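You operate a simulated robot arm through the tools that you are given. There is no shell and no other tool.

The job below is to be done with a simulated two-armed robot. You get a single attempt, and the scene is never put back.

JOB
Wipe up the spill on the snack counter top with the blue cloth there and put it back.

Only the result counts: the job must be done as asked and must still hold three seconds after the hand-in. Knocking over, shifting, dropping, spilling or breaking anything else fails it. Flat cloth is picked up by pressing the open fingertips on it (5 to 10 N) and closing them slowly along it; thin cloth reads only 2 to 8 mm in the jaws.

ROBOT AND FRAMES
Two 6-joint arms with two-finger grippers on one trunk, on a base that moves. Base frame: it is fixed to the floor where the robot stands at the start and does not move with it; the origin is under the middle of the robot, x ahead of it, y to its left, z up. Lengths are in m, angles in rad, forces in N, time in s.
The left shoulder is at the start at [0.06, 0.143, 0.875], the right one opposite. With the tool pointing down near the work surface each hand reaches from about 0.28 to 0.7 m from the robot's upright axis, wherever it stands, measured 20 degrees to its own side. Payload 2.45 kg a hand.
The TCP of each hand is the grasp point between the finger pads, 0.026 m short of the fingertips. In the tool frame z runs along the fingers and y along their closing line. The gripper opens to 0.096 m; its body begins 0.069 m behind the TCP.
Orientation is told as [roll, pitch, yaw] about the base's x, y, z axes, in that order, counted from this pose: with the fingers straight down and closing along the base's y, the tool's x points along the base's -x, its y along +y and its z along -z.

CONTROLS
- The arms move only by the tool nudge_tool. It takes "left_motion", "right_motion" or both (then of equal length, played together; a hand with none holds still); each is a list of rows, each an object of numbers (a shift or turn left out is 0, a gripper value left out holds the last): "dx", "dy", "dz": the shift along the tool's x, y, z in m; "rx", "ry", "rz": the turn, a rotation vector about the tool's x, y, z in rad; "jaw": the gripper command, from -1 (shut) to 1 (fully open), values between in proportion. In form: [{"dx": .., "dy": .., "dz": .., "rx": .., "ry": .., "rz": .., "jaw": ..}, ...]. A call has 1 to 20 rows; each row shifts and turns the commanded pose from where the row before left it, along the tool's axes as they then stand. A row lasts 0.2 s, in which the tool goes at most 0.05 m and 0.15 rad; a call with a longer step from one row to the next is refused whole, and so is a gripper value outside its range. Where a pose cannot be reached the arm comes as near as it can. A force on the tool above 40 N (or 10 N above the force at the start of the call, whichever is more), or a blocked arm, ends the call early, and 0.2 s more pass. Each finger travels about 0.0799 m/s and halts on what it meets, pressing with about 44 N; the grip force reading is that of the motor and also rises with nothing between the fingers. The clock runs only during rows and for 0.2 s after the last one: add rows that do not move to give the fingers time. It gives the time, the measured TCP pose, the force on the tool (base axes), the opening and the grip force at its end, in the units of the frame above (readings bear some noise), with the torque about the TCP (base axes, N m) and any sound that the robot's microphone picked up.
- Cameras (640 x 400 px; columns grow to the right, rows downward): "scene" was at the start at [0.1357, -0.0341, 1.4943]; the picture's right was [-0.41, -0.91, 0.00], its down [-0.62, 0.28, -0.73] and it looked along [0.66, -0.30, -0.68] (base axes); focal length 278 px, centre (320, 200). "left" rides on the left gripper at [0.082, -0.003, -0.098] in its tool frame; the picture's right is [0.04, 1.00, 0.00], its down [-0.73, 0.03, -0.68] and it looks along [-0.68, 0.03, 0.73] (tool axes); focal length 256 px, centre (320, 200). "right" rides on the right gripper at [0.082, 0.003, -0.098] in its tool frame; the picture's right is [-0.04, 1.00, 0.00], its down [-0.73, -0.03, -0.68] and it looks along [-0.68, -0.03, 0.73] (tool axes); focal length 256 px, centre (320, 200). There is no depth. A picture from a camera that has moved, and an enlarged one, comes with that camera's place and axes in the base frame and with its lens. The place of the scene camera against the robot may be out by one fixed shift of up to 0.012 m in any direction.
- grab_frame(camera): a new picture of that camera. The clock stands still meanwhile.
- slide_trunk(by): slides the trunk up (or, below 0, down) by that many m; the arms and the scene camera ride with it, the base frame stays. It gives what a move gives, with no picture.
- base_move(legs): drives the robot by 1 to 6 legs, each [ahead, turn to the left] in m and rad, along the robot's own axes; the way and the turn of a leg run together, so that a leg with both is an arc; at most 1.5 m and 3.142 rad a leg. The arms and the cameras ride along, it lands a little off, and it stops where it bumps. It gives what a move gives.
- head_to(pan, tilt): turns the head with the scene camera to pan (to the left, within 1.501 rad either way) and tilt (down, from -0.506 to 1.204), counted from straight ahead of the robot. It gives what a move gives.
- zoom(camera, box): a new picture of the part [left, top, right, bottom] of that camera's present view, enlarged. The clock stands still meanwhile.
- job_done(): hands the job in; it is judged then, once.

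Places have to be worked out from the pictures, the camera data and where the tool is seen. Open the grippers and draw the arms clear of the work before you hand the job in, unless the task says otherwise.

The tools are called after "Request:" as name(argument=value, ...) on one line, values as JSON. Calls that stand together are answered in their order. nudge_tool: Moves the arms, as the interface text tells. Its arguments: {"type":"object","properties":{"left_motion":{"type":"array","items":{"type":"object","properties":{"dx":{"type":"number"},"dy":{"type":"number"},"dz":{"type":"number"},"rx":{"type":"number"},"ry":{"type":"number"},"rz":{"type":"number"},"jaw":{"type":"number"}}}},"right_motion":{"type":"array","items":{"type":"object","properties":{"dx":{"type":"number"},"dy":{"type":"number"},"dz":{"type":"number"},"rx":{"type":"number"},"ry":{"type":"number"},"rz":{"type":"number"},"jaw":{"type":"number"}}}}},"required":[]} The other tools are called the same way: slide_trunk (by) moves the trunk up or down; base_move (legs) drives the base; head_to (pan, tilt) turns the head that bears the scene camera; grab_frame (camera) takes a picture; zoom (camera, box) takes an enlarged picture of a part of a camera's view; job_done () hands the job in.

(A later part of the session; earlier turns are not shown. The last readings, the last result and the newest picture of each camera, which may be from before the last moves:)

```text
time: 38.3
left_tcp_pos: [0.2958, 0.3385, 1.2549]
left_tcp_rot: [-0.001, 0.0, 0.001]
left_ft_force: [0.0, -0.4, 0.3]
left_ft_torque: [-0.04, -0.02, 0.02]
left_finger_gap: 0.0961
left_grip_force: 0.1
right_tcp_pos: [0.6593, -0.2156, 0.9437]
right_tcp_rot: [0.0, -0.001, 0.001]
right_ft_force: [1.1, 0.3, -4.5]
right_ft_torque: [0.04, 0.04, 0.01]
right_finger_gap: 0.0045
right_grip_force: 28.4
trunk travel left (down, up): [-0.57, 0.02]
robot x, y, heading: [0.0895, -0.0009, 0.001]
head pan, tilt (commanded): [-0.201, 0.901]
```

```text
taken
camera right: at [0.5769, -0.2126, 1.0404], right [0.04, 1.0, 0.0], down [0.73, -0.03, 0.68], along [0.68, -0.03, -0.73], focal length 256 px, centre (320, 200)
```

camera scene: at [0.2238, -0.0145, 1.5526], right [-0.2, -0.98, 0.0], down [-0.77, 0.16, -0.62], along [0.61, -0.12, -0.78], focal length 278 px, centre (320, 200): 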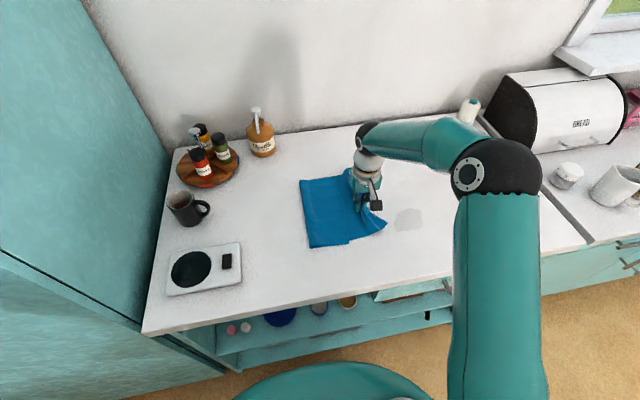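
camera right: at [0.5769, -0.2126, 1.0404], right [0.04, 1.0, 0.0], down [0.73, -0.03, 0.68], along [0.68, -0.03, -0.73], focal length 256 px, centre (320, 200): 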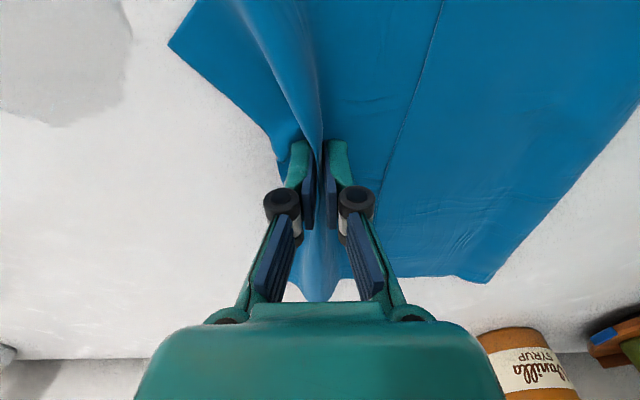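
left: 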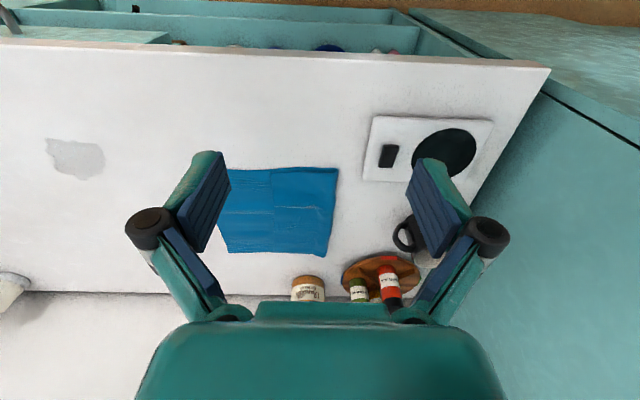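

The whole cloth follows, lying flat. I'll press lightly and continue the drag across the spill to about (0.60, −0.40), which puts the cloth's middle over it.

Request:
nudge_tool(right_motion=[{"dz": 0.003}, {"dz": 0.003}, {"dx": 0.005, "dy": -0.0145}, {"dx": 0.005, "dy": -0.0145}, {"dx": 0.005, "dy": -0.0145}, {"dx": 0.005, "dy": -0.0145}, {"dx": 0.0, "dy": 0.0}])

Request:
nudge_tool(right_motion=[{"dx": 0.005, "dy": -0.0145}, {"dx": 0.005, "dy": -0.0145}, {"dx": 0.005, "dy": -0.0145}, {"dx": 0.005, "dy": -0.0145}, {"dx": 0.005, "dy": -0.0145}, {"dx": 0.005, "dy": -0.0145}, {"dx": 0.005, "dy": -0.0145}, {"dx": 0.005, "dy": -0.0145}, {"dx": 0.005, "dy": -0.0145}, {"dx": 0.0, "dy": 0.0}])

Request:
grab_frame(camera="scene")

Request:
grab_frame(camera="right")

```text
time: 39.9
left_tcp_pos: [0.2946, 0.3384, 1.2556]
left_tcp_rot: [-0.002, 0.0, 0.002]
left_ft_force: [-0.5, 0.3, 0.3]
left_ft_torque: [-0.02, -0.05, -0.03]
left_finger_gap: 0.0961
left_grip_force: 0.1
right_tcp_pos: [0.6419, -0.2726, 0.9368]
right_tcp_rot: [0.0, 0.001, 0.001]
right_ft_force: [1.7, 1.0, 1.8]
right_ft_torque: [0.07, 0.05, -0.01]
right_finger_gap: 0.0053
right_grip_force: 34.9
trunk travel left (down, up): [-0.57, 0.02]
robot x, y, heading: [0.0886, -0.0003, 0.003]
head pan, tilt (commanded): [-0.201, 0.901]
```

```text
time: 42.1
left_tcp_pos: [0.296, 0.3392, 1.2559]
left_tcp_rot: [-0.002, -0.001, 0.002]
left_ft_force: [0.7, 0.7, -0.5]
left_ft_torque: [-0.03, 0.01, -0.01]
left_finger_gap: 0.0961
left_grip_force: 0.0
right_tcp_pos: [0.5942, -0.4058, 0.9369]
right_tcp_rot: [0.001, -0.001, 0.002]
right_ft_force: [-0.4, -0.2, 3.7]
right_ft_torque: [0.02, 0.06, 0.01]
right_finger_gap: 0.0015
right_grip_force: 33.8
trunk travel left (down, up): [-0.57, 0.02]
robot x, y, heading: [0.0889, 0.0027, 0.004]
head pan, tilt (commanded): [-0.201, 0.901]
```

```text
taken
camera scene: at [0.2238, -0.0143, 1.5526], right [-0.2, -0.98, 0.0], down [-0.77, 0.16, -0.62], along [0.61, -0.12, -0.78], focal length 278 px, centre (320, 200)
```

scene: 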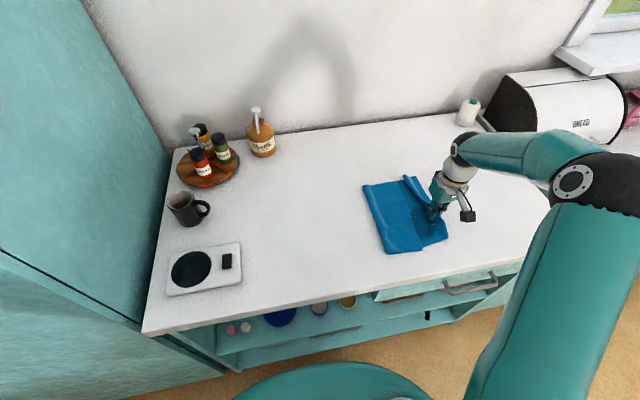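

```text
taken
camera right: at [0.5116, -0.4025, 1.0349], right [0.04, 1.0, 0.0], down [0.73, -0.03, 0.68], along [0.68, -0.03, -0.73], focal length 256 px, centre (320, 200)
```

right: 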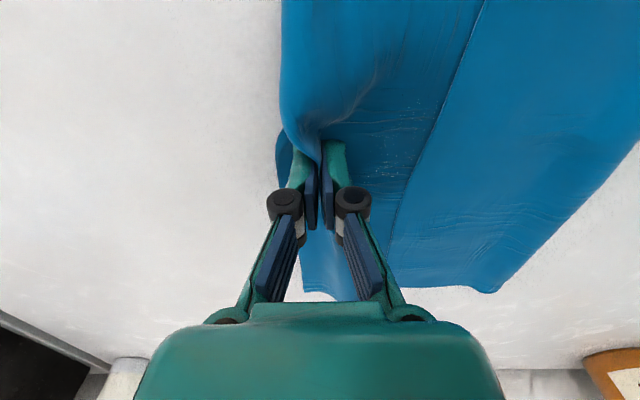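

The cloth now covers the spill with a light press. I'll continue in a gentle zigzag to the right, so the trailing cloth rubs over the whole spot and passes it, then look at the counter.

Request:
nudge_tool(right_motion=[{"dx": 0.012, "dy": -0.011}, {"dx": 0.012, "dy": -0.011}, {"dx": 0.012, "dy": -0.011}, {"dx": -0.012, "dy": -0.011}, {"dx": -0.012, "dy": -0.011}, {"dx": -0.012, "dy": -0.011}, {"dx": 0.012, "dy": -0.011}, {"dx": 0.012, "dy": -0.011}, {"dx": 0.012, "dy": -0.011}, {"dx": -0.012, "dy": -0.011}, {"dx": -0.012, "dy": -0.011}, {"dx": 0.012, "dy": -0.011}, {"dx": 0.012, "dy": -0.011}, {"dx": 0.012, "dy": -0.011}, {"dx": 0.0, "dy": 0.0}])

Request:
grab_frame(camera="scene")

Request:
grab_frame(camera="right")

```text
time: 45.3
left_tcp_pos: [0.2936, 0.3392, 1.2545]
left_tcp_rot: [-0.003, 0.001, 0.0]
left_ft_force: [0.4, 0.1, -0.2]
left_ft_torque: [-0.03, 0.02, -0.02]
left_finger_gap: 0.0961
left_grip_force: 0.0
right_tcp_pos: [0.5479, -0.5584, 0.9378]
right_tcp_rot: [-0.002, 0.0, 0.002]
right_ft_force: [1.1, -0.6, 1.3]
right_ft_torque: [0.06, 0.03, 0.02]
right_finger_gap: 0.0047
right_grip_force: 31.3
trunk travel left (down, up): [-0.57, 0.02]
robot x, y, heading: [0.0905, 0.0011, -0.002]
head pan, tilt (commanded): [-0.201, 0.901]
```

```text
taken
camera scene: at [0.2232, -0.0141, 1.5528], right [-0.2, -0.98, 0.0], down [-0.77, 0.15, -0.62], along [0.61, -0.12, -0.78], focal length 278 px, centre (320, 200)
```

scene: 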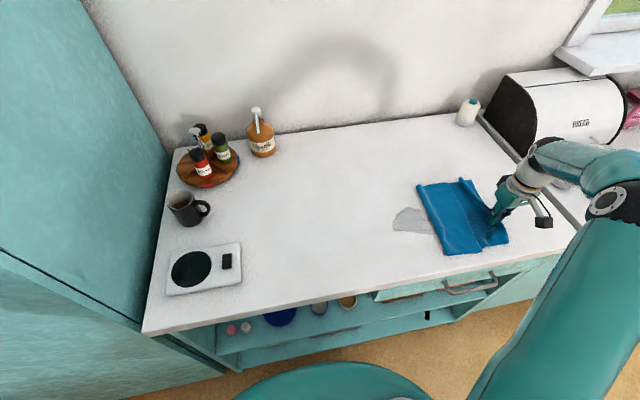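

```text
taken
camera right: at [0.4645, -0.5554, 1.0349], right [0.04, 1.0, 0.0], down [0.73, -0.03, 0.68], along [0.68, -0.03, -0.73], focal length 256 px, centre (320, 200)
```

right: 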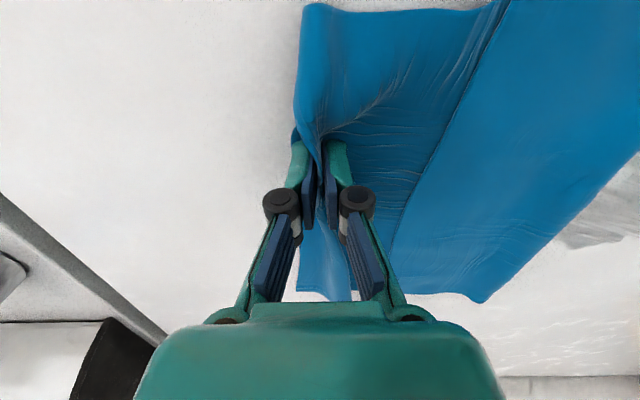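

Part of the spill still shows to the left of the cloth. I'll zoom in to see how much is left.

Request:
zoom(camera="scene", box=[360, 160, 540, 275])

```text
3.48 times, centred on (450, 218) of scene
camera zoom: at [0.2232, -0.0141, 1.5528], right [-0.2, -0.98, 0.0], down [-0.77, 0.15, -0.62], along [0.61, -0.12, -0.78], focal length 967 px, centre (-132, 139)
```

zoom: 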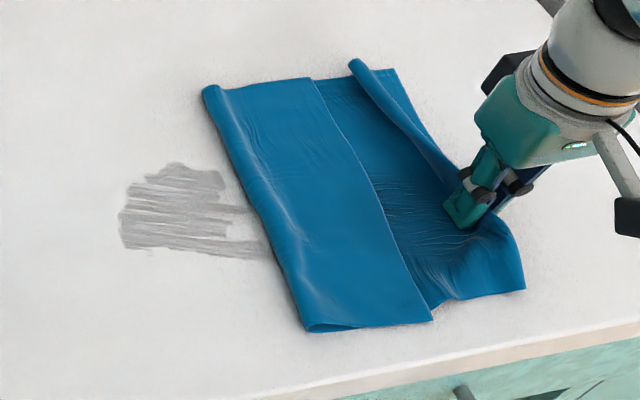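

The cloth works: the spill is partly wiped and smeared into streaks to the right, so it needs more strokes. The cleanest way is to hold both ends of the cloth and rub to and fro, but that needs the robot about 0.18 m further right. I'll release the cloth and lift clear first.

Request:
nudge_tool(right_motion=[{"jaw": -0.8}, {"jaw": -0.6}, {"jaw": -0.4}, {"jaw": -0.3}, {"jaw": -0.3}, {"dz": -0.01}, {"dz": -0.015}, {"dz": -0.02}, {"dz": -0.03}, {"dz": -0.03}])

Request:
grab_frame(camera="right")

Request:
zoom(camera="scene", box=[360, 160, 540, 275])

```text
time: 47.5
left_tcp_pos: [0.2952, 0.3395, 1.256]
left_tcp_rot: [-0.001, 0.0, 0.001]
left_ft_force: [0.5, 1.5, -0.8]
left_ft_torque: [0.01, 0.04, 0.01]
left_finger_gap: 0.0961
left_grip_force: 0.0
right_tcp_pos: [0.5495, -0.5564, 1.0421]
right_tcp_rot: [0.001, 0.001, 0.002]
right_ft_force: [-0.1, 0.1, 0.6]
right_ft_torque: [0.02, 0.01, 0.02]
right_finger_gap: 0.0337
right_grip_force: 0.1
trunk travel left (down, up): [-0.57, 0.02]
robot x, y, heading: [0.0894, 0.0013, -0.002]
head pan, tilt (commanded): [-0.201, 0.901]
```

```text
taken
camera right: at [0.4671, -0.5534, 1.1398], right [0.04, 1.0, 0.0], down [0.73, -0.03, 0.68], along [0.68, -0.03, -0.73], focal length 256 px, centre (320, 200)
```

right: 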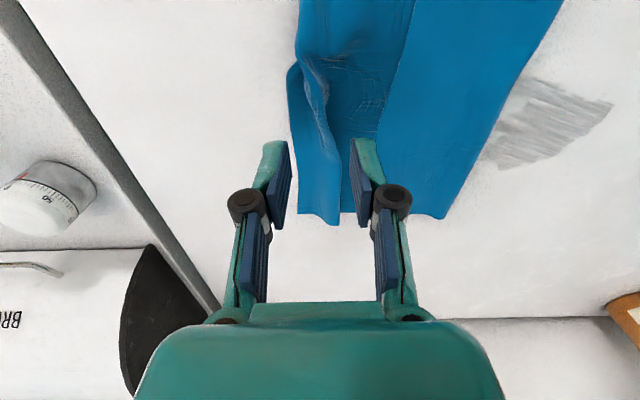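

```text
3.48 times, centred on (450, 218) of scene
camera zoom: at [0.2237, -0.0146, 1.5526], right [-0.2, -0.98, 0.0], down [-0.77, 0.16, -0.62], along [0.61, -0.12, -0.78], focal length 967 px, centre (-132, 139)
```

zoom: 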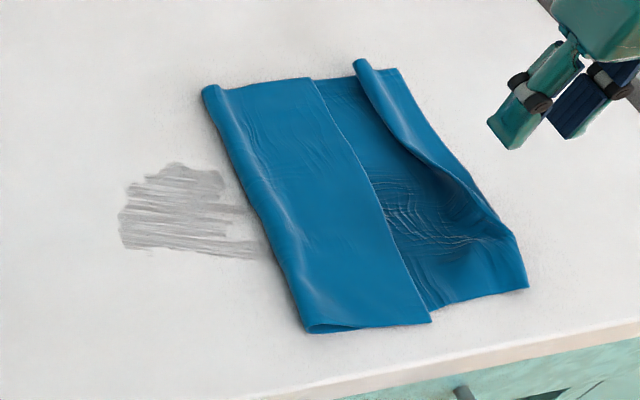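

The cloth lies neatly at about x 0.485–0.72, y −0.40 to −0.59, with its fold intact. I'll pull the right hand in and up for the base move.

Request:
nudge_tool(right_motion=[{"dx": 0.011, "dy": 0.0356, "dz": -0.016}, {"dx": 0.011, "dy": 0.0356, "dz": -0.016}, {"dx": 0.011, "dy": 0.0356, "dz": -0.016}, {"dx": 0.011, "dy": 0.0356, "dz": -0.016}, {"dx": 0.011, "dy": 0.0356, "dz": -0.016}, {"dx": 0.011, "dy": 0.0356, "dz": -0.016}, {"dx": 0.011, "dy": 0.0356, "dz": -0.016}, {"dx": 0.011, "dy": 0.0356, "dz": -0.016}, {"dx": 0.011, "dy": 0.0356, "dz": -0.016}, {"dx": 0.011, "dy": 0.0356, "dz": -0.016}])

Request:
base_move(legs=[[-0.09, 0.0]])

```text
time: 49.7
left_tcp_pos: [0.2952, 0.3381, 1.2553]
left_tcp_rot: [-0.001, 0.001, 0.0]
left_ft_force: [-0.4, -0.3, -0.6]
left_ft_torque: [-0.02, 0.0, 0.01]
left_finger_gap: 0.0962
left_grip_force: 0.0
right_tcp_pos: [0.4362, -0.1974, 1.2017]
right_tcp_rot: [-0.001, 0.0, 0.0]
right_ft_force: [-1.3, -0.7, 0.0]
right_ft_torque: [-0.01, 0.02, -0.01]
right_finger_gap: 0.0338
right_grip_force: 0.0
trunk travel left (down, up): [-0.57, 0.02]
robot x, y, heading: [0.0906, 0.0025, 0.001]
head pan, tilt (commanded): [-0.201, 0.901]
```

```text
time: 50.8
left_tcp_pos: [0.2037, 0.3375, 1.2562]
left_tcp_rot: [0.001, -0.002, -0.001]
left_ft_force: [-0.8, 0.2, -0.4]
left_ft_torque: [-0.03, -0.04, 0.01]
left_finger_gap: 0.096
left_grip_force: 0.1
right_tcp_pos: [0.3447, -0.1995, 1.2027]
right_tcp_rot: [0.0, -0.002, -0.001]
right_ft_force: [-0.4, 0.5, 0.7]
right_ft_torque: [-0.03, -0.05, -0.03]
right_finger_gap: 0.0336
right_grip_force: 0.0
trunk travel left (down, up): [-0.57, 0.02]
robot x, y, heading: [0.0019, 0.0002, -0.0]
head pan, tilt (commanded): [-0.201, 0.901]
```

The robot is back at x≈0 and clear. Next I turn right by 1.2 rad, drive ahead 0.235 m and turn back left, which moves it about 0.22 m to the right.

Request:
base_move(legs=[[0.0, -1.2], [0.235, 0.0], [0.0, 1.2]])

Request:
grab_frame(camera="scene")

```text
time: 54.7
left_tcp_pos: [0.3913, -0.0734, 1.2579]
left_tcp_rot: [0.0, 0.0, -1.205]
left_ft_force: [0.5, -0.1, -1.0]
left_ft_torque: [0.0, -0.04, 0.01]
left_finger_gap: 0.0962
left_grip_force: 0.1
right_tcp_pos: [-0.0609, -0.3992, 1.2032]
right_tcp_rot: [0.002, 0.0, -1.203]
right_ft_force: [0.0, 0.0, 0.3]
right_ft_torque: [0.0, -0.07, 0.02]
right_finger_gap: 0.0335
right_grip_force: 0.1
trunk travel left (down, up): [-0.57, 0.02]
robot x, y, heading: [0.0191, 0.0011, -1.199]
head pan, tilt (commanded): [-0.201, 0.901]
stopped in leg 1: the robot was blocked; the commanded pose is now the measured one
```

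```text
taken
camera scene: at [0.0543, -0.1265, 1.5526], right [-0.99, -0.17, 0.0], down [-0.13, 0.77, -0.62], along [0.1, -0.61, -0.78], focal length 278 px, centre (320, 200)
```

scene: 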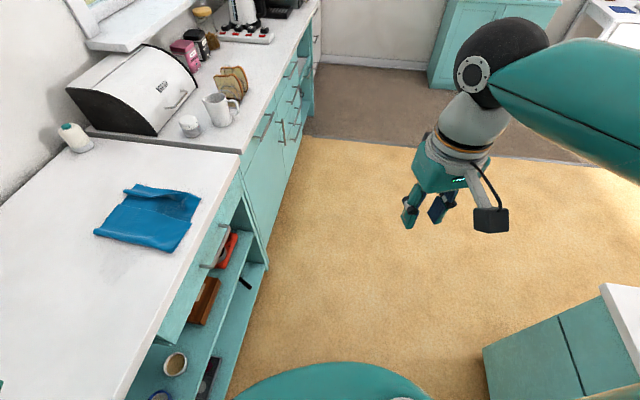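

The turn finished, but the robot reports being blocked and was nudged about 2 cm forward. I'll look on both sides to find what it touched before moving again.

Request:
head_to(pan=-1.4, tilt=0.9)

Request:
grab_frame(camera="scene")

Request:
head_to(pan=1.4, tilt=0.9)

Request:
grab_frame(camera="scene")

```text
time: 56.1
left_tcp_pos: [0.3905, -0.0746, 1.2557]
left_tcp_rot: [-0.001, -0.001, -1.202]
left_ft_force: [0.4, 0.0, -0.6]
left_ft_torque: [-0.02, 0.0, 0.01]
left_finger_gap: 0.0962
left_grip_force: 0.1
right_tcp_pos: [-0.0587, -0.3993, 1.2025]
right_tcp_rot: [-0.002, 0.001, -1.202]
right_ft_force: [-0.5, 0.7, 1.5]
right_ft_torque: [0.0, -0.03, -0.02]
right_finger_gap: 0.0335
right_grip_force: 0.0
trunk travel left (down, up): [-0.57, 0.02]
robot x, y, heading: [0.022, 0.0064, -1.201]
head pan, tilt (commanded): [-1.4, 0.901]
```

```text
taken
camera scene: at [-0.0223, -0.0904, 1.5527], right [-0.51, 0.86, 0.0], down [0.67, 0.4, -0.62], along [-0.53, -0.32, -0.78], focal length 278 px, centre (320, 200)
```

scene: 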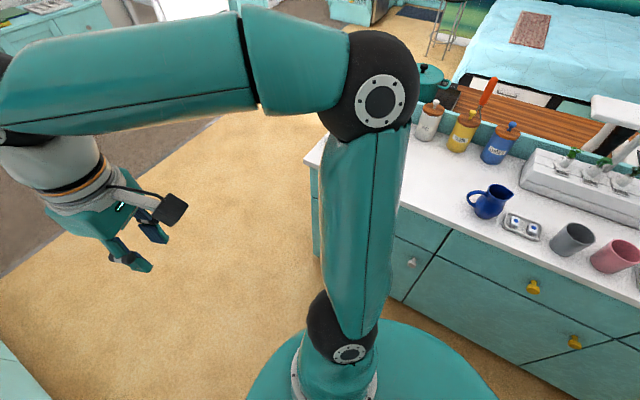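

```text
time: 58.6
left_tcp_pos: [0.3918, -0.0733, 1.257]
left_tcp_rot: [0.0, -0.001, -1.202]
left_ft_force: [-0.6, 0.3, 0.4]
left_ft_torque: [0.0, 0.0, 0.0]
left_finger_gap: 0.0959
left_grip_force: 0.1
right_tcp_pos: [-0.0596, -0.3991, 1.2033]
right_tcp_rot: [-0.001, 0.0, -1.204]
right_ft_force: [0.6, -0.3, -0.2]
right_ft_torque: [-0.01, 0.0, 0.0]
right_finger_gap: 0.0337
right_grip_force: 0.0
trunk travel left (down, up): [-0.57, 0.02]
robot x, y, heading: [0.0231, 0.0038, -1.2]
head pan, tilt (commanded): [1.4, 0.901]
```

```text
taken
camera scene: at [0.1165, -0.0368, 1.5527], right [0.2, -0.98, 0.0], down [-0.77, -0.15, -0.62], along [0.61, 0.12, -0.78], focal length 278 px, centre (320, 200)
```

scene: 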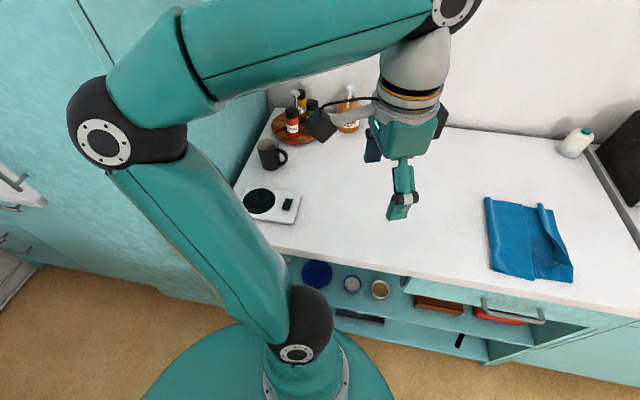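

The left elbow was brushing close to the tall cabinet's corner, and nothing looks displaced. Driving ahead on this heading takes it away from the cabinet, so I'll do that leg alone first.

Request:
base_move(legs=[[0.2, 0.0]])

```text
time: 60.2
left_tcp_pos: [0.4653, -0.2654, 1.2552]
left_tcp_rot: [0.0, 0.002, -1.202]
left_ft_force: [0.0, -0.6, -0.5]
left_ft_torque: [0.02, 0.01, -0.02]
left_finger_gap: 0.0962
left_grip_force: 0.1
right_tcp_pos: [0.0143, -0.5907, 1.2038]
right_tcp_rot: [-0.001, 0.001, -1.202]
right_ft_force: [-0.2, -0.3, 0.3]
right_ft_torque: [0.01, 0.0, -0.02]
right_finger_gap: 0.0335
right_grip_force: 0.0
trunk travel left (down, up): [-0.57, 0.02]
robot x, y, heading: [0.094, -0.1847, -1.202]
head pan, tilt (commanded): [1.4, 0.901]
```

That leg was clear. Now I turn back left by 1.2 rad, in two steps so I can watch for a bump.

Request:
base_move(legs=[[0.0, 0.5]])

Request:
base_move(legs=[[0.0, 0.7]])

Request:
head_to(pan=-0.1, tilt=0.95)

Request:
grab_frame(camera="scene")

```text
time: 62.2
left_tcp_pos: [0.4588, -0.0801, 1.2576]
left_tcp_rot: [-0.002, 0.0, -0.711]
left_ft_force: [-0.4, -0.5, 0.6]
left_ft_torque: [0.04, -0.01, 0.03]
left_finger_gap: 0.0959
left_grip_force: 0.0
right_tcp_pos: [0.2147, -0.5812, 1.2046]
right_tcp_rot: [0.0, 0.0, -0.714]
right_ft_force: [0.3, 0.8, -0.5]
right_ft_torque: [-0.01, 0.04, -0.01]
right_finger_gap: 0.0338
right_grip_force: 0.2
trunk travel left (down, up): [-0.57, 0.02]
robot x, y, heading: [0.0905, -0.1956, -0.712]
head pan, tilt (commanded): [1.4, 0.901]
```

```text
time: 64.7
left_tcp_pos: [0.299, 0.131, 1.2592]
left_tcp_rot: [-0.001, 0.002, -0.011]
left_ft_force: [0.2, 0.2, 0.4]
left_ft_torque: [0.0, 0.0, 0.01]
left_finger_gap: 0.0957
left_grip_force: 0.1
right_tcp_pos: [0.434, -0.4095, 1.2032]
right_tcp_rot: [0.0, 0.0, -0.012]
right_ft_force: [0.8, 0.5, 0.1]
right_ft_torque: [-0.02, -0.01, 0.0]
right_finger_gap: 0.0337
right_grip_force: 0.0
trunk travel left (down, up): [-0.57, 0.02]
robot x, y, heading: [0.0901, -0.1999, -0.017]
head pan, tilt (commanded): [1.4, 0.901]
```

```text
time: 66.3
left_tcp_pos: [0.3008, 0.1305, 1.2587]
left_tcp_rot: [-0.002, 0.001, -0.011]
left_ft_force: [0.6, 0.5, -0.7]
left_ft_torque: [0.02, 0.01, -0.03]
left_finger_gap: 0.0957
left_grip_force: 0.0
right_tcp_pos: [0.435, -0.4101, 1.2037]
right_tcp_rot: [0.0, 0.0, -0.01]
right_ft_force: [0.1, -1.1, 0.1]
right_ft_torque: [-0.01, -0.01, -0.02]
right_finger_gap: 0.0334
right_grip_force: 0.0
trunk travel left (down, up): [-0.57, 0.02]
robot x, y, heading: [0.0909, -0.2035, -0.012]
head pan, tilt (commanded): [-0.099, 0.949]
```

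```text
taken
camera scene: at [0.2224, -0.2146, 1.549], right [-0.11, -0.99, 0.0], down [-0.81, 0.09, -0.58], along [0.58, -0.07, -0.81], focal length 278 px, centre (320, 200)
```

scene: 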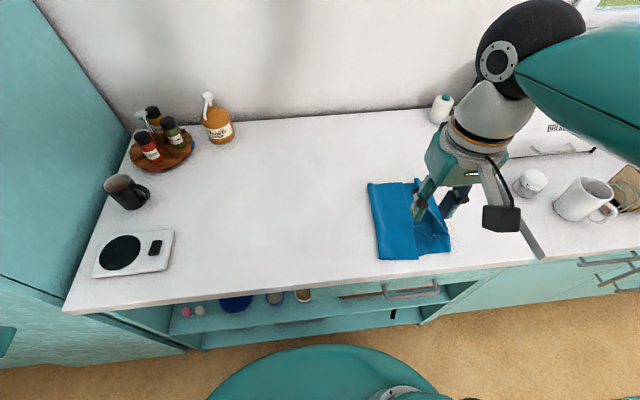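

The robot now stands at (0.09, −0.20) with heading about 0. I'll zoom in on the cloth and the spill area.

Request:
zoom(camera="scene", box=[280, 150, 480, 275])

Request:
grab_frame(camera="right")

```text
3.20 times, centred on (380, 212) of scene
camera zoom: at [0.2224, -0.2146, 1.549], right [-0.11, -0.99, 0.0], down [-0.81, 0.09, -0.58], along [0.58, -0.07, -0.81], focal length 890 px, centre (128, 160)
```

zoom: 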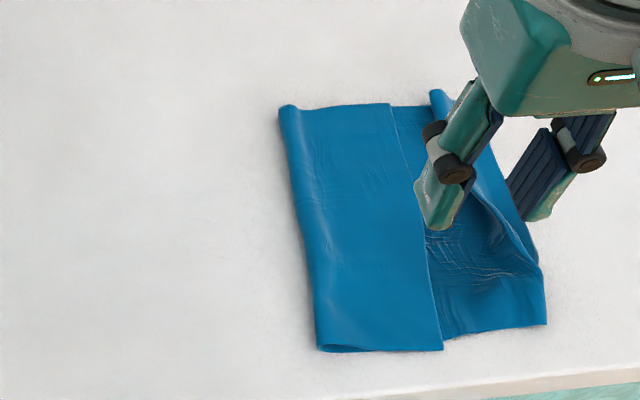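

```text
taken
camera right: at [0.3527, -0.4053, 1.3024], right [0.05, 1.0, 0.0], down [0.73, -0.04, 0.68], along [0.68, -0.03, -0.73], focal length 256 px, centre (320, 200)
```

right: 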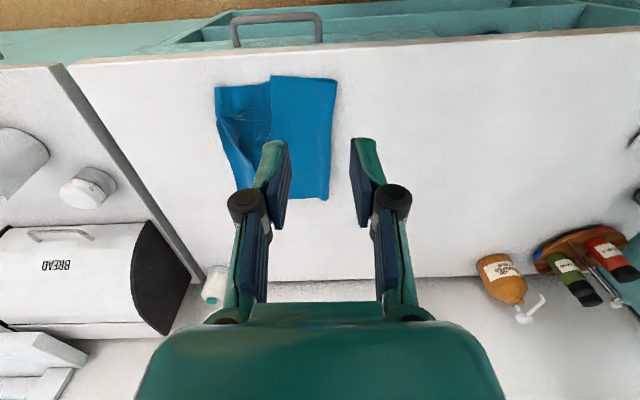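

The streaks seem to have gone from the area left of the cloth. I'll enlarge the original spill place more to make sure.

Request:
zoom(camera="scene", box=[310, 185, 400, 245])

Request:
zoom(camera="right", box=[300, 60, 460, 160])

```text
6.67 times, centred on (355, 215) of scene
camera zoom: at [0.2224, -0.2146, 1.549], right [-0.11, -0.99, 0.0], down [-0.81, 0.09, -0.58], along [0.58, -0.07, -0.81], focal length 1854 px, centre (87, 100)
```

zoom: 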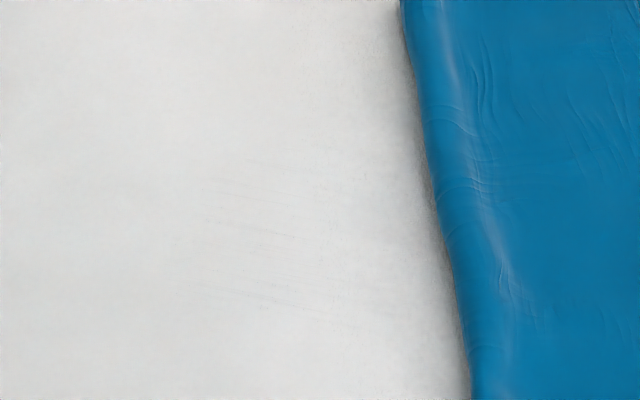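

```text
4.00 times, centred on (380, 110) of right
camera zoom: at [0.3527, -0.4053, 1.3024], right [0.05, 1.0, 0.0], down [0.73, -0.04, 0.68], along [0.68, -0.03, -0.73], focal length 1024 px, centre (80, 560)
```

zoom: 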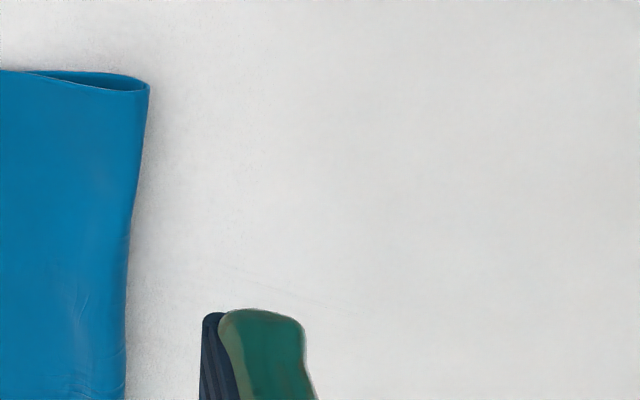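

Only very faint traces remain there, since the thin wiped film has dried off; another pass on the way back will clean further. I'll park the right hand to the right, and bring the left hand above the cloth's folded edge (about (0.62, −0.42)) to pinch it for the return pull.

Request:
nudge_tool(right_motion=[{"dx": 0.0175, "dy": -0.035, "dz": -0.003}, {"dx": 0.0175, "dy": -0.035, "dz": -0.003}, {"dx": 0.0175, "dy": -0.035, "dz": -0.003}, {"dx": 0.0175, "dy": -0.035, "dz": -0.003}, {"dx": 0.0175, "dy": -0.035, "dz": -0.003}, {"dx": 0.0175, "dy": -0.035, "dz": -0.003}])

Request:
nudge_tool(left_motion=[{"dx": -0.0188, "dy": -0.0324, "dz": 0.008, "jaw": 0.25}, {"dx": -0.0188, "dy": -0.0324, "dz": 0.011}, {"dx": -0.0188, "dy": -0.0324, "dz": 0.011}, {"dx": -0.0188, "dy": -0.0324, "dz": 0.011}, {"dx": -0.0188, "dy": -0.0324, "dz": 0.011}, {"dx": -0.0188, "dy": -0.0324, "dz": 0.011}, {"dx": -0.0188, "dy": -0.0324, "dz": 0.011}, {"dx": -0.0188, "dy": -0.0324, "dz": 0.011}, {"dx": -0.0188, "dy": -0.0324, "dz": 0.011}, {"dx": -0.0188, "dy": -0.0324, "dz": 0.011}, {"dx": -0.0188, "dy": -0.0324, "dz": 0.011}, {"dx": -0.0188, "dy": -0.0324, "dz": 0.011}, {"dx": -0.0188, "dy": -0.0324, "dz": 0.011}, {"dx": -0.0188, "dy": -0.0324, "dz": 0.011}, {"dx": -0.0188, "dy": -0.0324, "dz": 0.011}, {"dx": -0.0188, "dy": -0.0324, "dz": 0.011}, {"dx": -0.0188, "dy": -0.0324, "dz": 0.011}, {"dz": 0.0}])

Request:
grab_frame(camera="left")

Request:
grab_frame(camera="scene")

```text
time: 67.7
left_tcp_pos: [0.2992, 0.1307, 1.2585]
left_tcp_rot: [0.001, -0.002, -0.011]
left_ft_force: [0.4, 1.1, 1.1]
left_ft_torque: [-0.02, -0.02, 0.03]
left_finger_gap: 0.0959
left_grip_force: 0.0
right_tcp_pos: [0.3275, -0.6159, 1.2237]
right_tcp_rot: [0.0, 0.0, -0.011]
right_ft_force: [-0.1, -0.2, -0.4]
right_ft_torque: [-0.04, -0.03, 0.01]
right_finger_gap: 0.0339
right_grip_force: 0.0
trunk travel left (down, up): [-0.57, 0.02]
robot x, y, heading: [0.0868, -0.2047, -0.01]
head pan, tilt (commanded): [-0.099, 0.949]
```

```text
time: 71.2
left_tcp_pos: [0.6463, -0.3087, 1.1658]
left_tcp_rot: [-0.123, -0.08, 0.152]
left_ft_force: [0.3, -0.1, -0.2]
left_ft_torque: [0.03, 0.08, -0.04]
left_finger_gap: 0.0601
left_grip_force: 0.0
left hand out of reach, approached as far as the arm can: row 17
right_tcp_pos: [0.3315, -0.6163, 1.2205]
right_tcp_rot: [0.002, 0.003, -0.012]
right_ft_force: [-0.1, 0.0, 0.1]
right_ft_torque: [0.04, 0.04, 0.02]
right_finger_gap: 0.0338
right_grip_force: 0.2
trunk travel left (down, up): [-0.57, 0.02]
robot x, y, heading: [0.0864, -0.2056, -0.015]
head pan, tilt (commanded): [-0.099, 0.949]
stopped in row 17 (left hand): the arm was blocked; the commanded pose is now the measured one
```

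```text
taken
camera left: at [0.5594, -0.3137, 1.2554], right [-0.18, 0.98, -0.13], down [0.65, 0.21, 0.73], along [0.74, 0.05, -0.68], focal length 256 px, centre (320, 200)
```

left: 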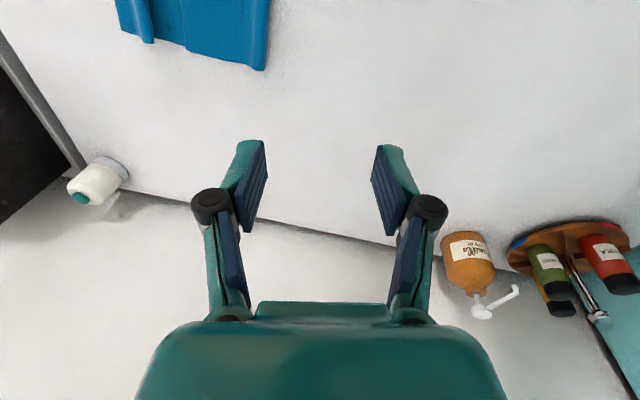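

```text
taken
camera scene: at [0.2254, -0.215, 1.546], right [-0.11, -0.99, 0.0], down [-0.81, 0.09, -0.58], along [0.58, -0.07, -0.81], focal length 278 px, centre (320, 200)
```

scene: 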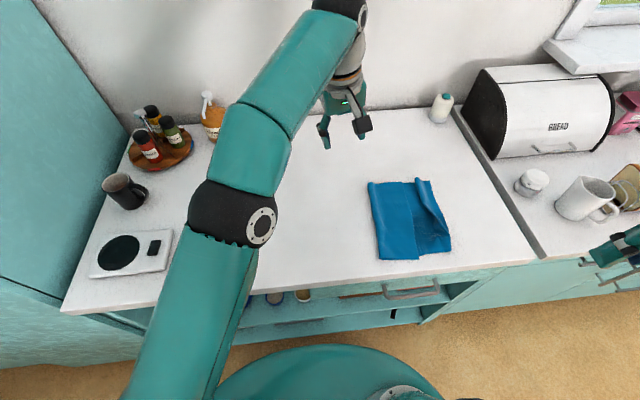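

The left arm cannot reach that far right. I'll level it and withdraw it to a spot left of centre, then do this pinch with the right hand instead.

Request:
nudge_tool(left_motion=[{"dx": 0.0233, "dy": 0.0292, "dz": -0.006, "rx": -0.041, "ry": 0.027, "rz": 0.051}, {"dx": 0.0233, "dy": 0.0292, "dz": -0.006, "rx": -0.041, "ry": 0.027, "rz": 0.051}, {"dx": 0.0233, "dy": 0.0292, "dz": -0.006, "rx": -0.041, "ry": 0.027, "rz": 0.051}, {"dx": 0.0233, "dy": 0.0292, "dz": -0.006}, {"dx": 0.0233, "dy": 0.0292, "dz": -0.006}, {"dx": 0.0233, "dy": 0.0292, "dz": -0.006}, {"dx": 0.0233, "dy": 0.0292, "dz": -0.006}, {"dx": 0.0233, "dy": 0.0292, "dz": -0.006}, {"dx": 0.0233, "dy": 0.0292, "dz": -0.006}, {"dx": 0.0233, "dy": 0.0292, "dz": -0.006}, {"dx": 0.0233, "dy": 0.0292, "dz": -0.006}, {"dx": 0.0233, "dy": 0.0292, "dz": -0.006}, {"dx": 0.0233, "dy": 0.0292, "dz": -0.006}, {"dx": 0.0233, "dy": 0.0292, "dz": -0.006}])

```text
time: 74.2
left_tcp_pos: [0.3102, 0.0932, 1.2434]
left_tcp_rot: [0.006, -0.01, -0.007]
left_ft_force: [0.7, -0.5, 0.0]
left_ft_torque: [0.02, -0.04, 0.01]
left_finger_gap: 0.0601
left_grip_force: 0.0
right_tcp_pos: [0.3271, -0.6163, 1.2231]
right_tcp_rot: [0.0, 0.0, -0.011]
right_ft_force: [0.2, -1.2, 0.0]
right_ft_torque: [0.01, -0.01, 0.01]
right_finger_gap: 0.0336
right_grip_force: 0.0
trunk travel left (down, up): [-0.57, 0.02]
robot x, y, heading: [0.0874, -0.2058, -0.012]
head pan, tilt (commanded): [-0.099, 0.949]
```

The left hand is parked and level. I'll take an unobstructed look at the cloth and the counter.

Request:
zoom(camera="scene", box=[280, 150, 480, 275])

Request:
grab_frame(camera="scene")

```text
3.20 times, centred on (380, 212) of scene
camera zoom: at [0.221, -0.2144, 1.5492], right [-0.11, -0.99, 0.0], down [-0.81, 0.09, -0.58], along [0.58, -0.07, -0.81], focal length 890 px, centre (128, 160)
```

zoom: 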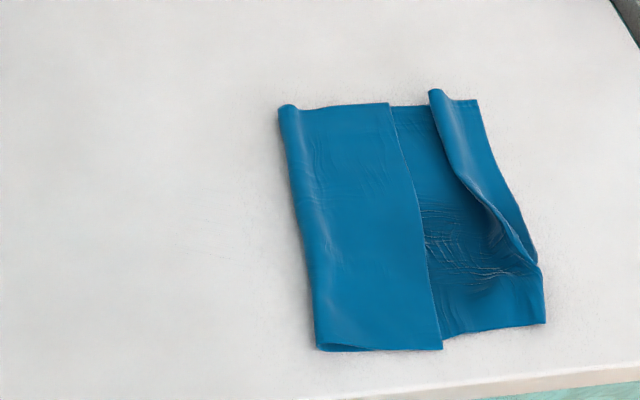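

```text
taken
camera scene: at [0.221, -0.2144, 1.5492], right [-0.11, -0.99, 0.0], down [-0.81, 0.09, -0.58], along [0.58, -0.07, -0.81], focal length 278 px, centre (320, 200)
```

scene: 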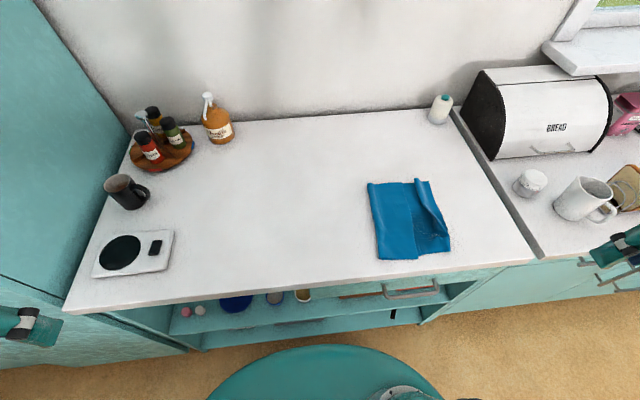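

The cloth's centre is at about (0.60, −0.495) and its fold edge at y≈−0.406. I'll bring the right gripper (opening about 6 cm) above the fold edge so that it straddles the edge, and check with its camera.

Request:
nudge_tool(right_motion=[{"dx": -0.0293, "dy": 0.0196, "dz": 0.0173, "jaw": 0.25}, {"dx": -0.0293, "dy": 0.0196, "dz": 0.0173}, {"dx": -0.0293, "dy": 0.0196, "dz": 0.0173}, {"dx": -0.0293, "dy": 0.0196, "dz": 0.0173}, {"dx": -0.0293, "dy": 0.0196, "dz": 0.0173}, {"dx": -0.0293, "dy": 0.0196, "dz": 0.0173}, {"dx": -0.0293, "dy": 0.0196, "dz": 0.0173}, {"dx": -0.0293, "dy": 0.0196, "dz": 0.0173}, {"dx": -0.0293, "dy": 0.0196, "dz": 0.0173}, {"dx": -0.0293, "dy": 0.0196, "dz": 0.0173}, {"rx": 0.0}])

Request:
grab_frame(camera="right")

```text
time: 76.5
left_tcp_pos: [0.3108, 0.0931, 1.2427]
left_tcp_rot: [0.005, -0.012, -0.007]
left_ft_force: [-0.1, -0.5, -0.2]
left_ft_torque: [0.02, -0.03, -0.02]
left_finger_gap: 0.06
left_grip_force: 0.2
right_tcp_pos: [0.6265, -0.4244, 1.0547]
right_tcp_rot: [-0.002, -0.001, -0.011]
right_ft_force: [0.2, -0.3, -0.3]
right_ft_torque: [-0.01, 0.02, 0.01]
right_finger_gap: 0.0599
right_grip_force: 0.0
trunk travel left (down, up): [-0.57, 0.02]
robot x, y, heading: [0.0919, -0.2086, -0.013]
head pan, tilt (commanded): [-0.099, 0.949]
```

```text
taken
camera right: at [0.5432, -0.4197, 1.1525], right [0.05, 1.0, 0.0], down [0.73, -0.04, 0.68], along [0.68, -0.03, -0.73], focal length 256 px, centre (320, 200)
```

right: 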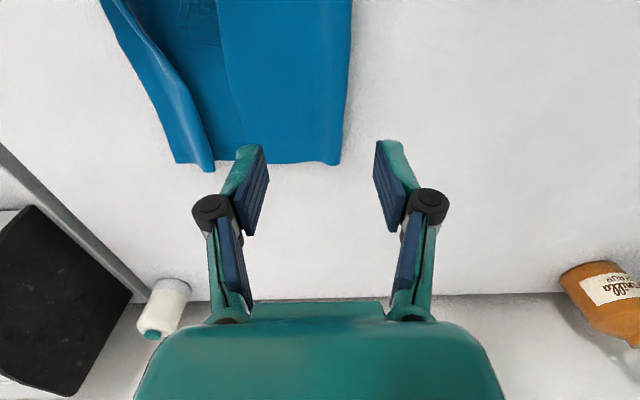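

The camera shows the fold edge at y≈−0.399. I'll shift 1 cm left so the outer finger clears it, tilt the gripper slightly so the outer tip is lower, and come down.

Request:
nudge_tool(right_motion=[{"dy": 0.011, "dz": 0.02}, {"dz": 0.025, "rx": 0.025}, {"dz": 0.025, "rx": 0.025}, {"dz": 0.015}, {"dz": 0.01}, {"dz": 0.0}])

Request:
grab_frame(camera="right")

```text
time: 78.0
left_tcp_pos: [0.3105, 0.0935, 1.2438]
left_tcp_rot: [0.009, -0.009, -0.007]
left_ft_force: [-0.6, 0.1, -0.4]
left_ft_torque: [0.0, -0.01, -0.02]
left_finger_gap: 0.0598
left_grip_force: 0.1
right_tcp_pos: [0.6241, -0.4156, 0.957]
right_tcp_rot: [-0.049, -0.001, -0.01]
right_ft_force: [-0.6, 0.1, 0.1]
right_ft_torque: [0.01, 0.01, 0.02]
right_finger_gap: 0.0598
right_grip_force: 0.1
trunk travel left (down, up): [-0.57, 0.02]
robot x, y, heading: [0.0859, -0.2058, -0.009]
head pan, tilt (commanded): [-0.099, 0.949]
```

```text
taken
camera right: at [0.5421, -0.4068, 1.0534], right [0.05, 1.0, -0.05], down [0.73, 0.0, 0.68], along [0.68, -0.07, -0.73], focal length 256 px, centre (320, 200)
```

right: 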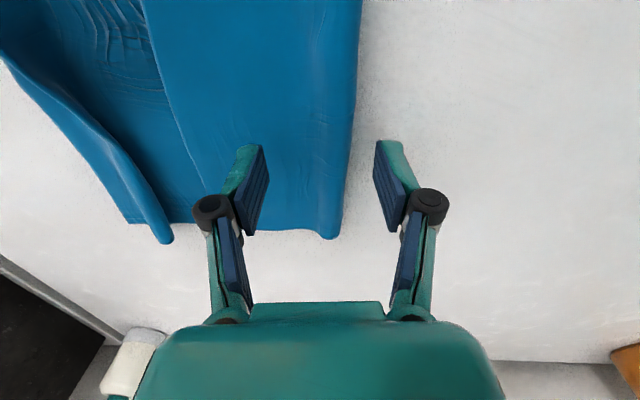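

The fold edge is between the fingers. I'm going down in small steps to contact.

Request:
nudge_tool(right_motion=[{"dz": 0.005}, {"dz": 0.004}, {"dz": 0.003}, {"dz": 0.0}])

Request:
nudge_tool(right_motion=[{"dz": 0.002}, {"dz": 0.002}, {"dz": 0.0}])

Request:
nudge_tool(right_motion=[{"dz": 0.002}, {"dz": 0.0}])

Request:
nudge_tool(right_motion=[{"dz": 0.002}, {"dz": 0.0}])

```text
time: 79.0
left_tcp_pos: [0.3107, 0.0921, 1.2429]
left_tcp_rot: [0.008, -0.008, -0.006]
left_ft_force: [-0.1, -0.2, 0.3]
left_ft_torque: [-0.01, 0.0, -0.03]
left_finger_gap: 0.06
left_grip_force: 0.1
right_tcp_pos: [0.6243, -0.4163, 0.9446]
right_tcp_rot: [-0.05, -0.001, -0.012]
right_ft_force: [0.4, 0.3, 0.4]
right_ft_torque: [-0.02, 0.02, 0.0]
right_finger_gap: 0.06
right_grip_force: 0.0
trunk travel left (down, up): [-0.57, 0.02]
robot x, y, heading: [0.0913, -0.2081, -0.014]
head pan, tilt (commanded): [-0.099, 0.949]
```

```text
time: 79.8
left_tcp_pos: [0.3106, 0.0928, 1.2436]
left_tcp_rot: [0.008, -0.009, -0.007]
left_ft_force: [0.5, 0.3, -0.1]
left_ft_torque: [-0.01, -0.01, 0.01]
left_finger_gap: 0.0601
left_grip_force: 0.0
right_tcp_pos: [0.6231, -0.4161, 0.9381]
right_tcp_rot: [-0.05, 0.0, -0.01]
right_ft_force: [0.1, 0.5, 0.7]
right_ft_torque: [0.01, 0.0, -0.02]
right_finger_gap: 0.06
right_grip_force: 0.0
trunk travel left (down, up): [-0.57, 0.02]
robot x, y, heading: [0.0913, -0.2087, -0.015]
head pan, tilt (commanded): [-0.099, 0.949]
```

```text
time: 80.3
left_tcp_pos: [0.3114, 0.0937, 1.2433]
left_tcp_rot: [0.008, -0.009, -0.009]
left_ft_force: [0.1, 0.2, 1.0]
left_ft_torque: [0.0, -0.03, 0.01]
left_finger_gap: 0.06
left_grip_force: 0.0
right_tcp_pos: [0.6247, -0.4157, 0.9367]
right_tcp_rot: [-0.048, 0.001, -0.008]
right_ft_force: [0.0, -0.5, 0.1]
right_ft_torque: [-0.02, 0.01, 0.01]
right_finger_gap: 0.06
right_grip_force: 0.1
trunk travel left (down, up): [-0.57, 0.02]
robot x, y, heading: [0.0873, -0.2059, -0.015]
head pan, tilt (commanded): [-0.099, 0.949]
```

```text
time: 81.0
left_tcp_pos: [0.3113, 0.0922, 1.2437]
left_tcp_rot: [0.007, -0.009, -0.008]
left_ft_force: [-0.6, 0.4, 0.0]
left_ft_torque: [0.01, -0.01, 0.02]
left_finger_gap: 0.06
left_grip_force: 0.2
right_tcp_pos: [0.6239, -0.416, 0.9351]
right_tcp_rot: [-0.048, -0.001, -0.01]
right_ft_force: [-0.4, 0.0, 0.1]
right_ft_torque: [0.0, 0.03, 0.01]
right_finger_gap: 0.0601
right_grip_force: 0.1
trunk travel left (down, up): [-0.57, 0.02]
robot x, y, heading: [0.0893, -0.2054, -0.009]
head pan, tilt (commanded): [-0.099, 0.949]
```

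No contact yet at 0.935; I'm continuing in 1.5 mm steps.

Request:
nudge_tool(right_motion=[{"dz": 0.0015}, {"dz": 0.0}])

Request:
nudge_tool(right_motion=[{"dz": 0.0015}, {"dz": 0.0}])

Request:
zoom(camera="right", box=[200, 80, 440, 230])

```text
time: 81.5
left_tcp_pos: [0.3105, 0.0923, 1.2433]
left_tcp_rot: [0.009, -0.009, -0.007]
left_ft_force: [0.2, -0.1, -0.2]
left_ft_torque: [0.0, -0.02, 0.0]
left_finger_gap: 0.0595
left_grip_force: 0.0
right_tcp_pos: [0.6242, -0.4151, 0.9339]
right_tcp_rot: [-0.049, 0.0, -0.013]
right_ft_force: [-1.7, -0.9, 2.8]
right_ft_torque: [0.14, 0.03, 0.02]
right_finger_gap: 0.0606
right_grip_force: 1.2
trunk travel left (down, up): [-0.57, 0.02]
robot x, y, heading: [0.09, -0.2086, -0.016]
head pan, tilt (commanded): [-0.099, 0.949]
```

```text
time: 82.2
left_tcp_pos: [0.3104, 0.0917, 1.2423]
left_tcp_rot: [0.006, -0.008, -0.007]
left_ft_force: [0.0, 0.6, 0.3]
left_ft_torque: [0.02, 0.01, 0.0]
left_finger_gap: 0.0603
left_grip_force: 0.1
right_tcp_pos: [0.6245, -0.4154, 0.9338]
right_tcp_rot: [-0.048, 0.0, -0.013]
right_ft_force: [-0.1, 1.4, 7.4]
right_ft_torque: [0.31, 0.04, 0.04]
right_finger_gap: 0.0628
right_grip_force: 2.2
trunk travel left (down, up): [-0.57, 0.02]
robot x, y, heading: [0.0913, -0.2061, -0.008]
head pan, tilt (commanded): [-0.099, 0.949]
```

```text
2.67 times, centred on (320, 155) of right
camera zoom: at [0.5421, -0.4075, 1.0307], right [0.05, 1.0, -0.05], down [0.73, 0.0, 0.68], along [0.68, -0.07, -0.73], focal length 683 px, centre (320, 320)
```

zoom: 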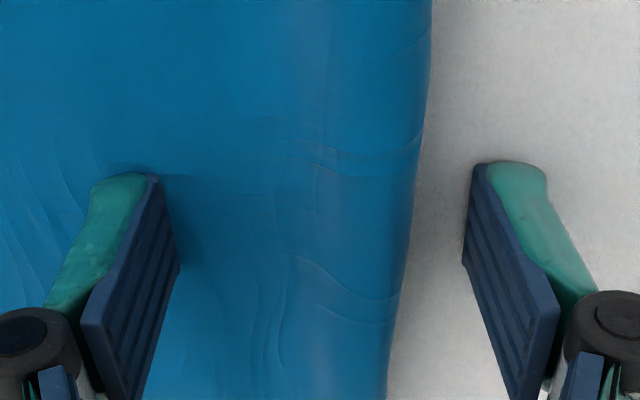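

The outer tip rests on the counter at about 7 N and the inner one is on the cloth. I'm closing slowly.

Request:
nudge_tool(right_motion=[{"jaw": 0.19}, {"jaw": 0.13}, {"jaw": 0.07}, {"jaw": 0.01}, {"jaw": -0.05}, {"jaw": -0.11}, {"jaw": -0.11}])

Request:
zoom(camera="right", box=[200, 80, 440, 230])

```text
time: 83.8
left_tcp_pos: [0.31, 0.0948, 1.2422]
left_tcp_rot: [0.006, -0.01, -0.006]
left_ft_force: [0.1, -0.3, -0.3]
left_ft_torque: [0.02, 0.02, 0.02]
left_finger_gap: 0.06
left_grip_force: 0.0
right_tcp_pos: [0.6244, -0.4144, 0.935]
right_tcp_rot: [-0.05, -0.004, -0.011]
right_ft_force: [3.5, 13.2, 24.6]
right_ft_torque: [1.21, -0.04, -0.17]
right_finger_gap: 0.0561
right_grip_force: 10.0
trunk travel left (down, up): [-0.57, 0.02]
robot x, y, heading: [0.0883, -0.2065, -0.016]
head pan, tilt (commanded): [-0.099, 0.949]
```

```text
2.67 times, centred on (320, 155) of right
camera zoom: at [0.5417, -0.4058, 1.0318], right [0.05, 1.0, -0.05], down [0.73, 0.0, 0.68], along [0.68, -0.07, -0.73], focal length 683 px, centre (320, 320)
```

zoom: 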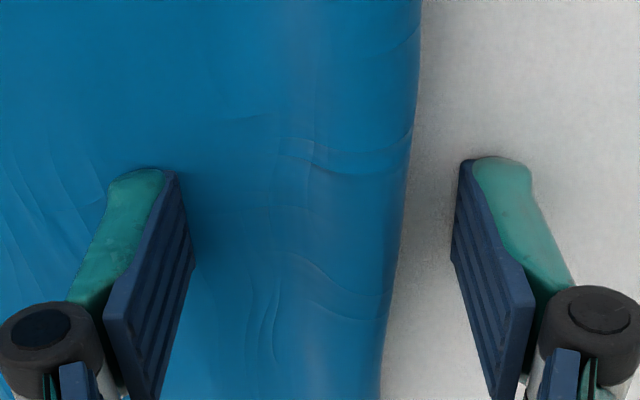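

The outer fingertip is stuck by friction on the counter (25 N). I'll raise about 2 mm to free it, then keep closing.

Request:
nudge_tool(right_motion=[{"dz": -0.0015}, {"dz": -0.001}, {"dz": 0.0}, {"dz": 0.0}])

Request:
zoom(camera="right", box=[200, 80, 440, 230])

```text
time: 84.8
left_tcp_pos: [0.3093, 0.0945, 1.2429]
left_tcp_rot: [0.008, -0.009, -0.005]
left_ft_force: [-0.4, -0.6, 0.0]
left_ft_torque: [-0.04, 0.01, 0.0]
left_finger_gap: 0.06
left_grip_force: 0.0
right_tcp_pos: [0.6238, -0.415, 0.9368]
right_tcp_rot: [-0.051, 0.0, -0.01]
right_ft_force: [0.3, 10.4, 15.7]
right_ft_torque: [0.81, 0.02, 0.02]
right_finger_gap: 0.0521
right_grip_force: 7.5
trunk travel left (down, up): [-0.57, 0.02]
robot x, y, heading: [0.0907, -0.207, -0.012]
head pan, tilt (commanded): [-0.099, 0.949]
```

```text
2.67 times, centred on (320, 155) of right
camera zoom: at [0.5416, -0.4061, 1.0329], right [0.05, 1.0, -0.05], down [0.73, 0.0, 0.68], along [0.68, -0.07, -0.73], focal length 683 px, centre (320, 320)
```

zoom: 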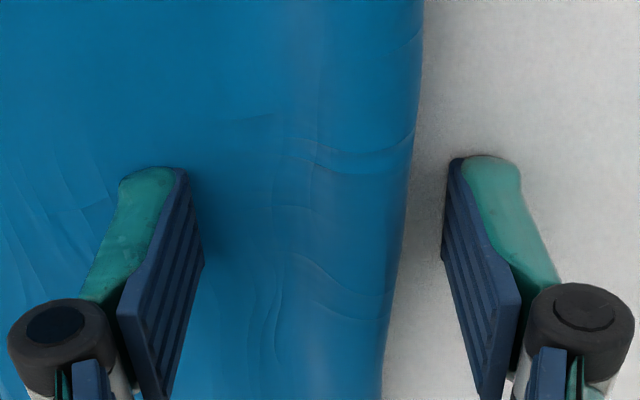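

Still 16 N on the outer tip. I'll raise another 1.5–2 mm.

Request:
nudge_tool(right_motion=[{"dz": -0.001}, {"dz": -0.001}, {"dz": 0.0}, {"dz": 0.0}])

Request:
zoom(camera="right", box=[200, 80, 440, 230])

```text
time: 85.8
left_tcp_pos: [0.3114, 0.0924, 1.2428]
left_tcp_rot: [0.006, -0.008, -0.006]
left_ft_force: [-0.1, 0.4, -0.1]
left_ft_torque: [0.01, -0.01, -0.01]
left_finger_gap: 0.06
left_grip_force: 0.1
right_tcp_pos: [0.6233, -0.4165, 0.9377]
right_tcp_rot: [-0.051, 0.003, -0.011]
right_ft_force: [-0.6, 0.2, -0.1]
right_ft_torque: [-0.01, 0.01, 0.02]
right_finger_gap: 0.043
right_grip_force: 0.0
trunk travel left (down, up): [-0.57, 0.02]
robot x, y, heading: [0.0913, -0.2053, -0.014]
head pan, tilt (commanded): [-0.099, 0.949]
```

```text
2.67 times, centred on (320, 155) of right
camera zoom: at [0.5417, -0.4079, 1.0341], right [0.05, 1.0, -0.05], down [0.74, 0.0, 0.68], along [0.68, -0.07, -0.73], focal length 683 px, centre (320, 320)
```

zoom: 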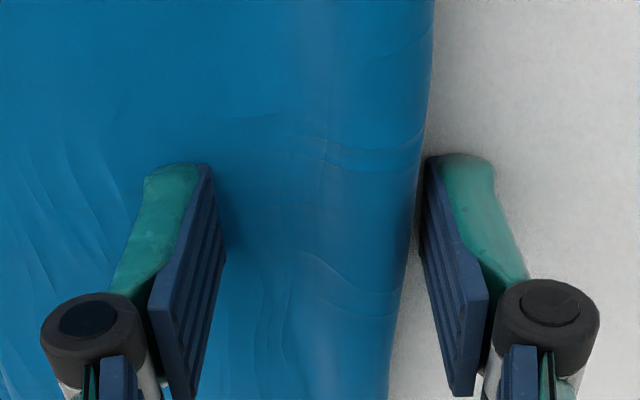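

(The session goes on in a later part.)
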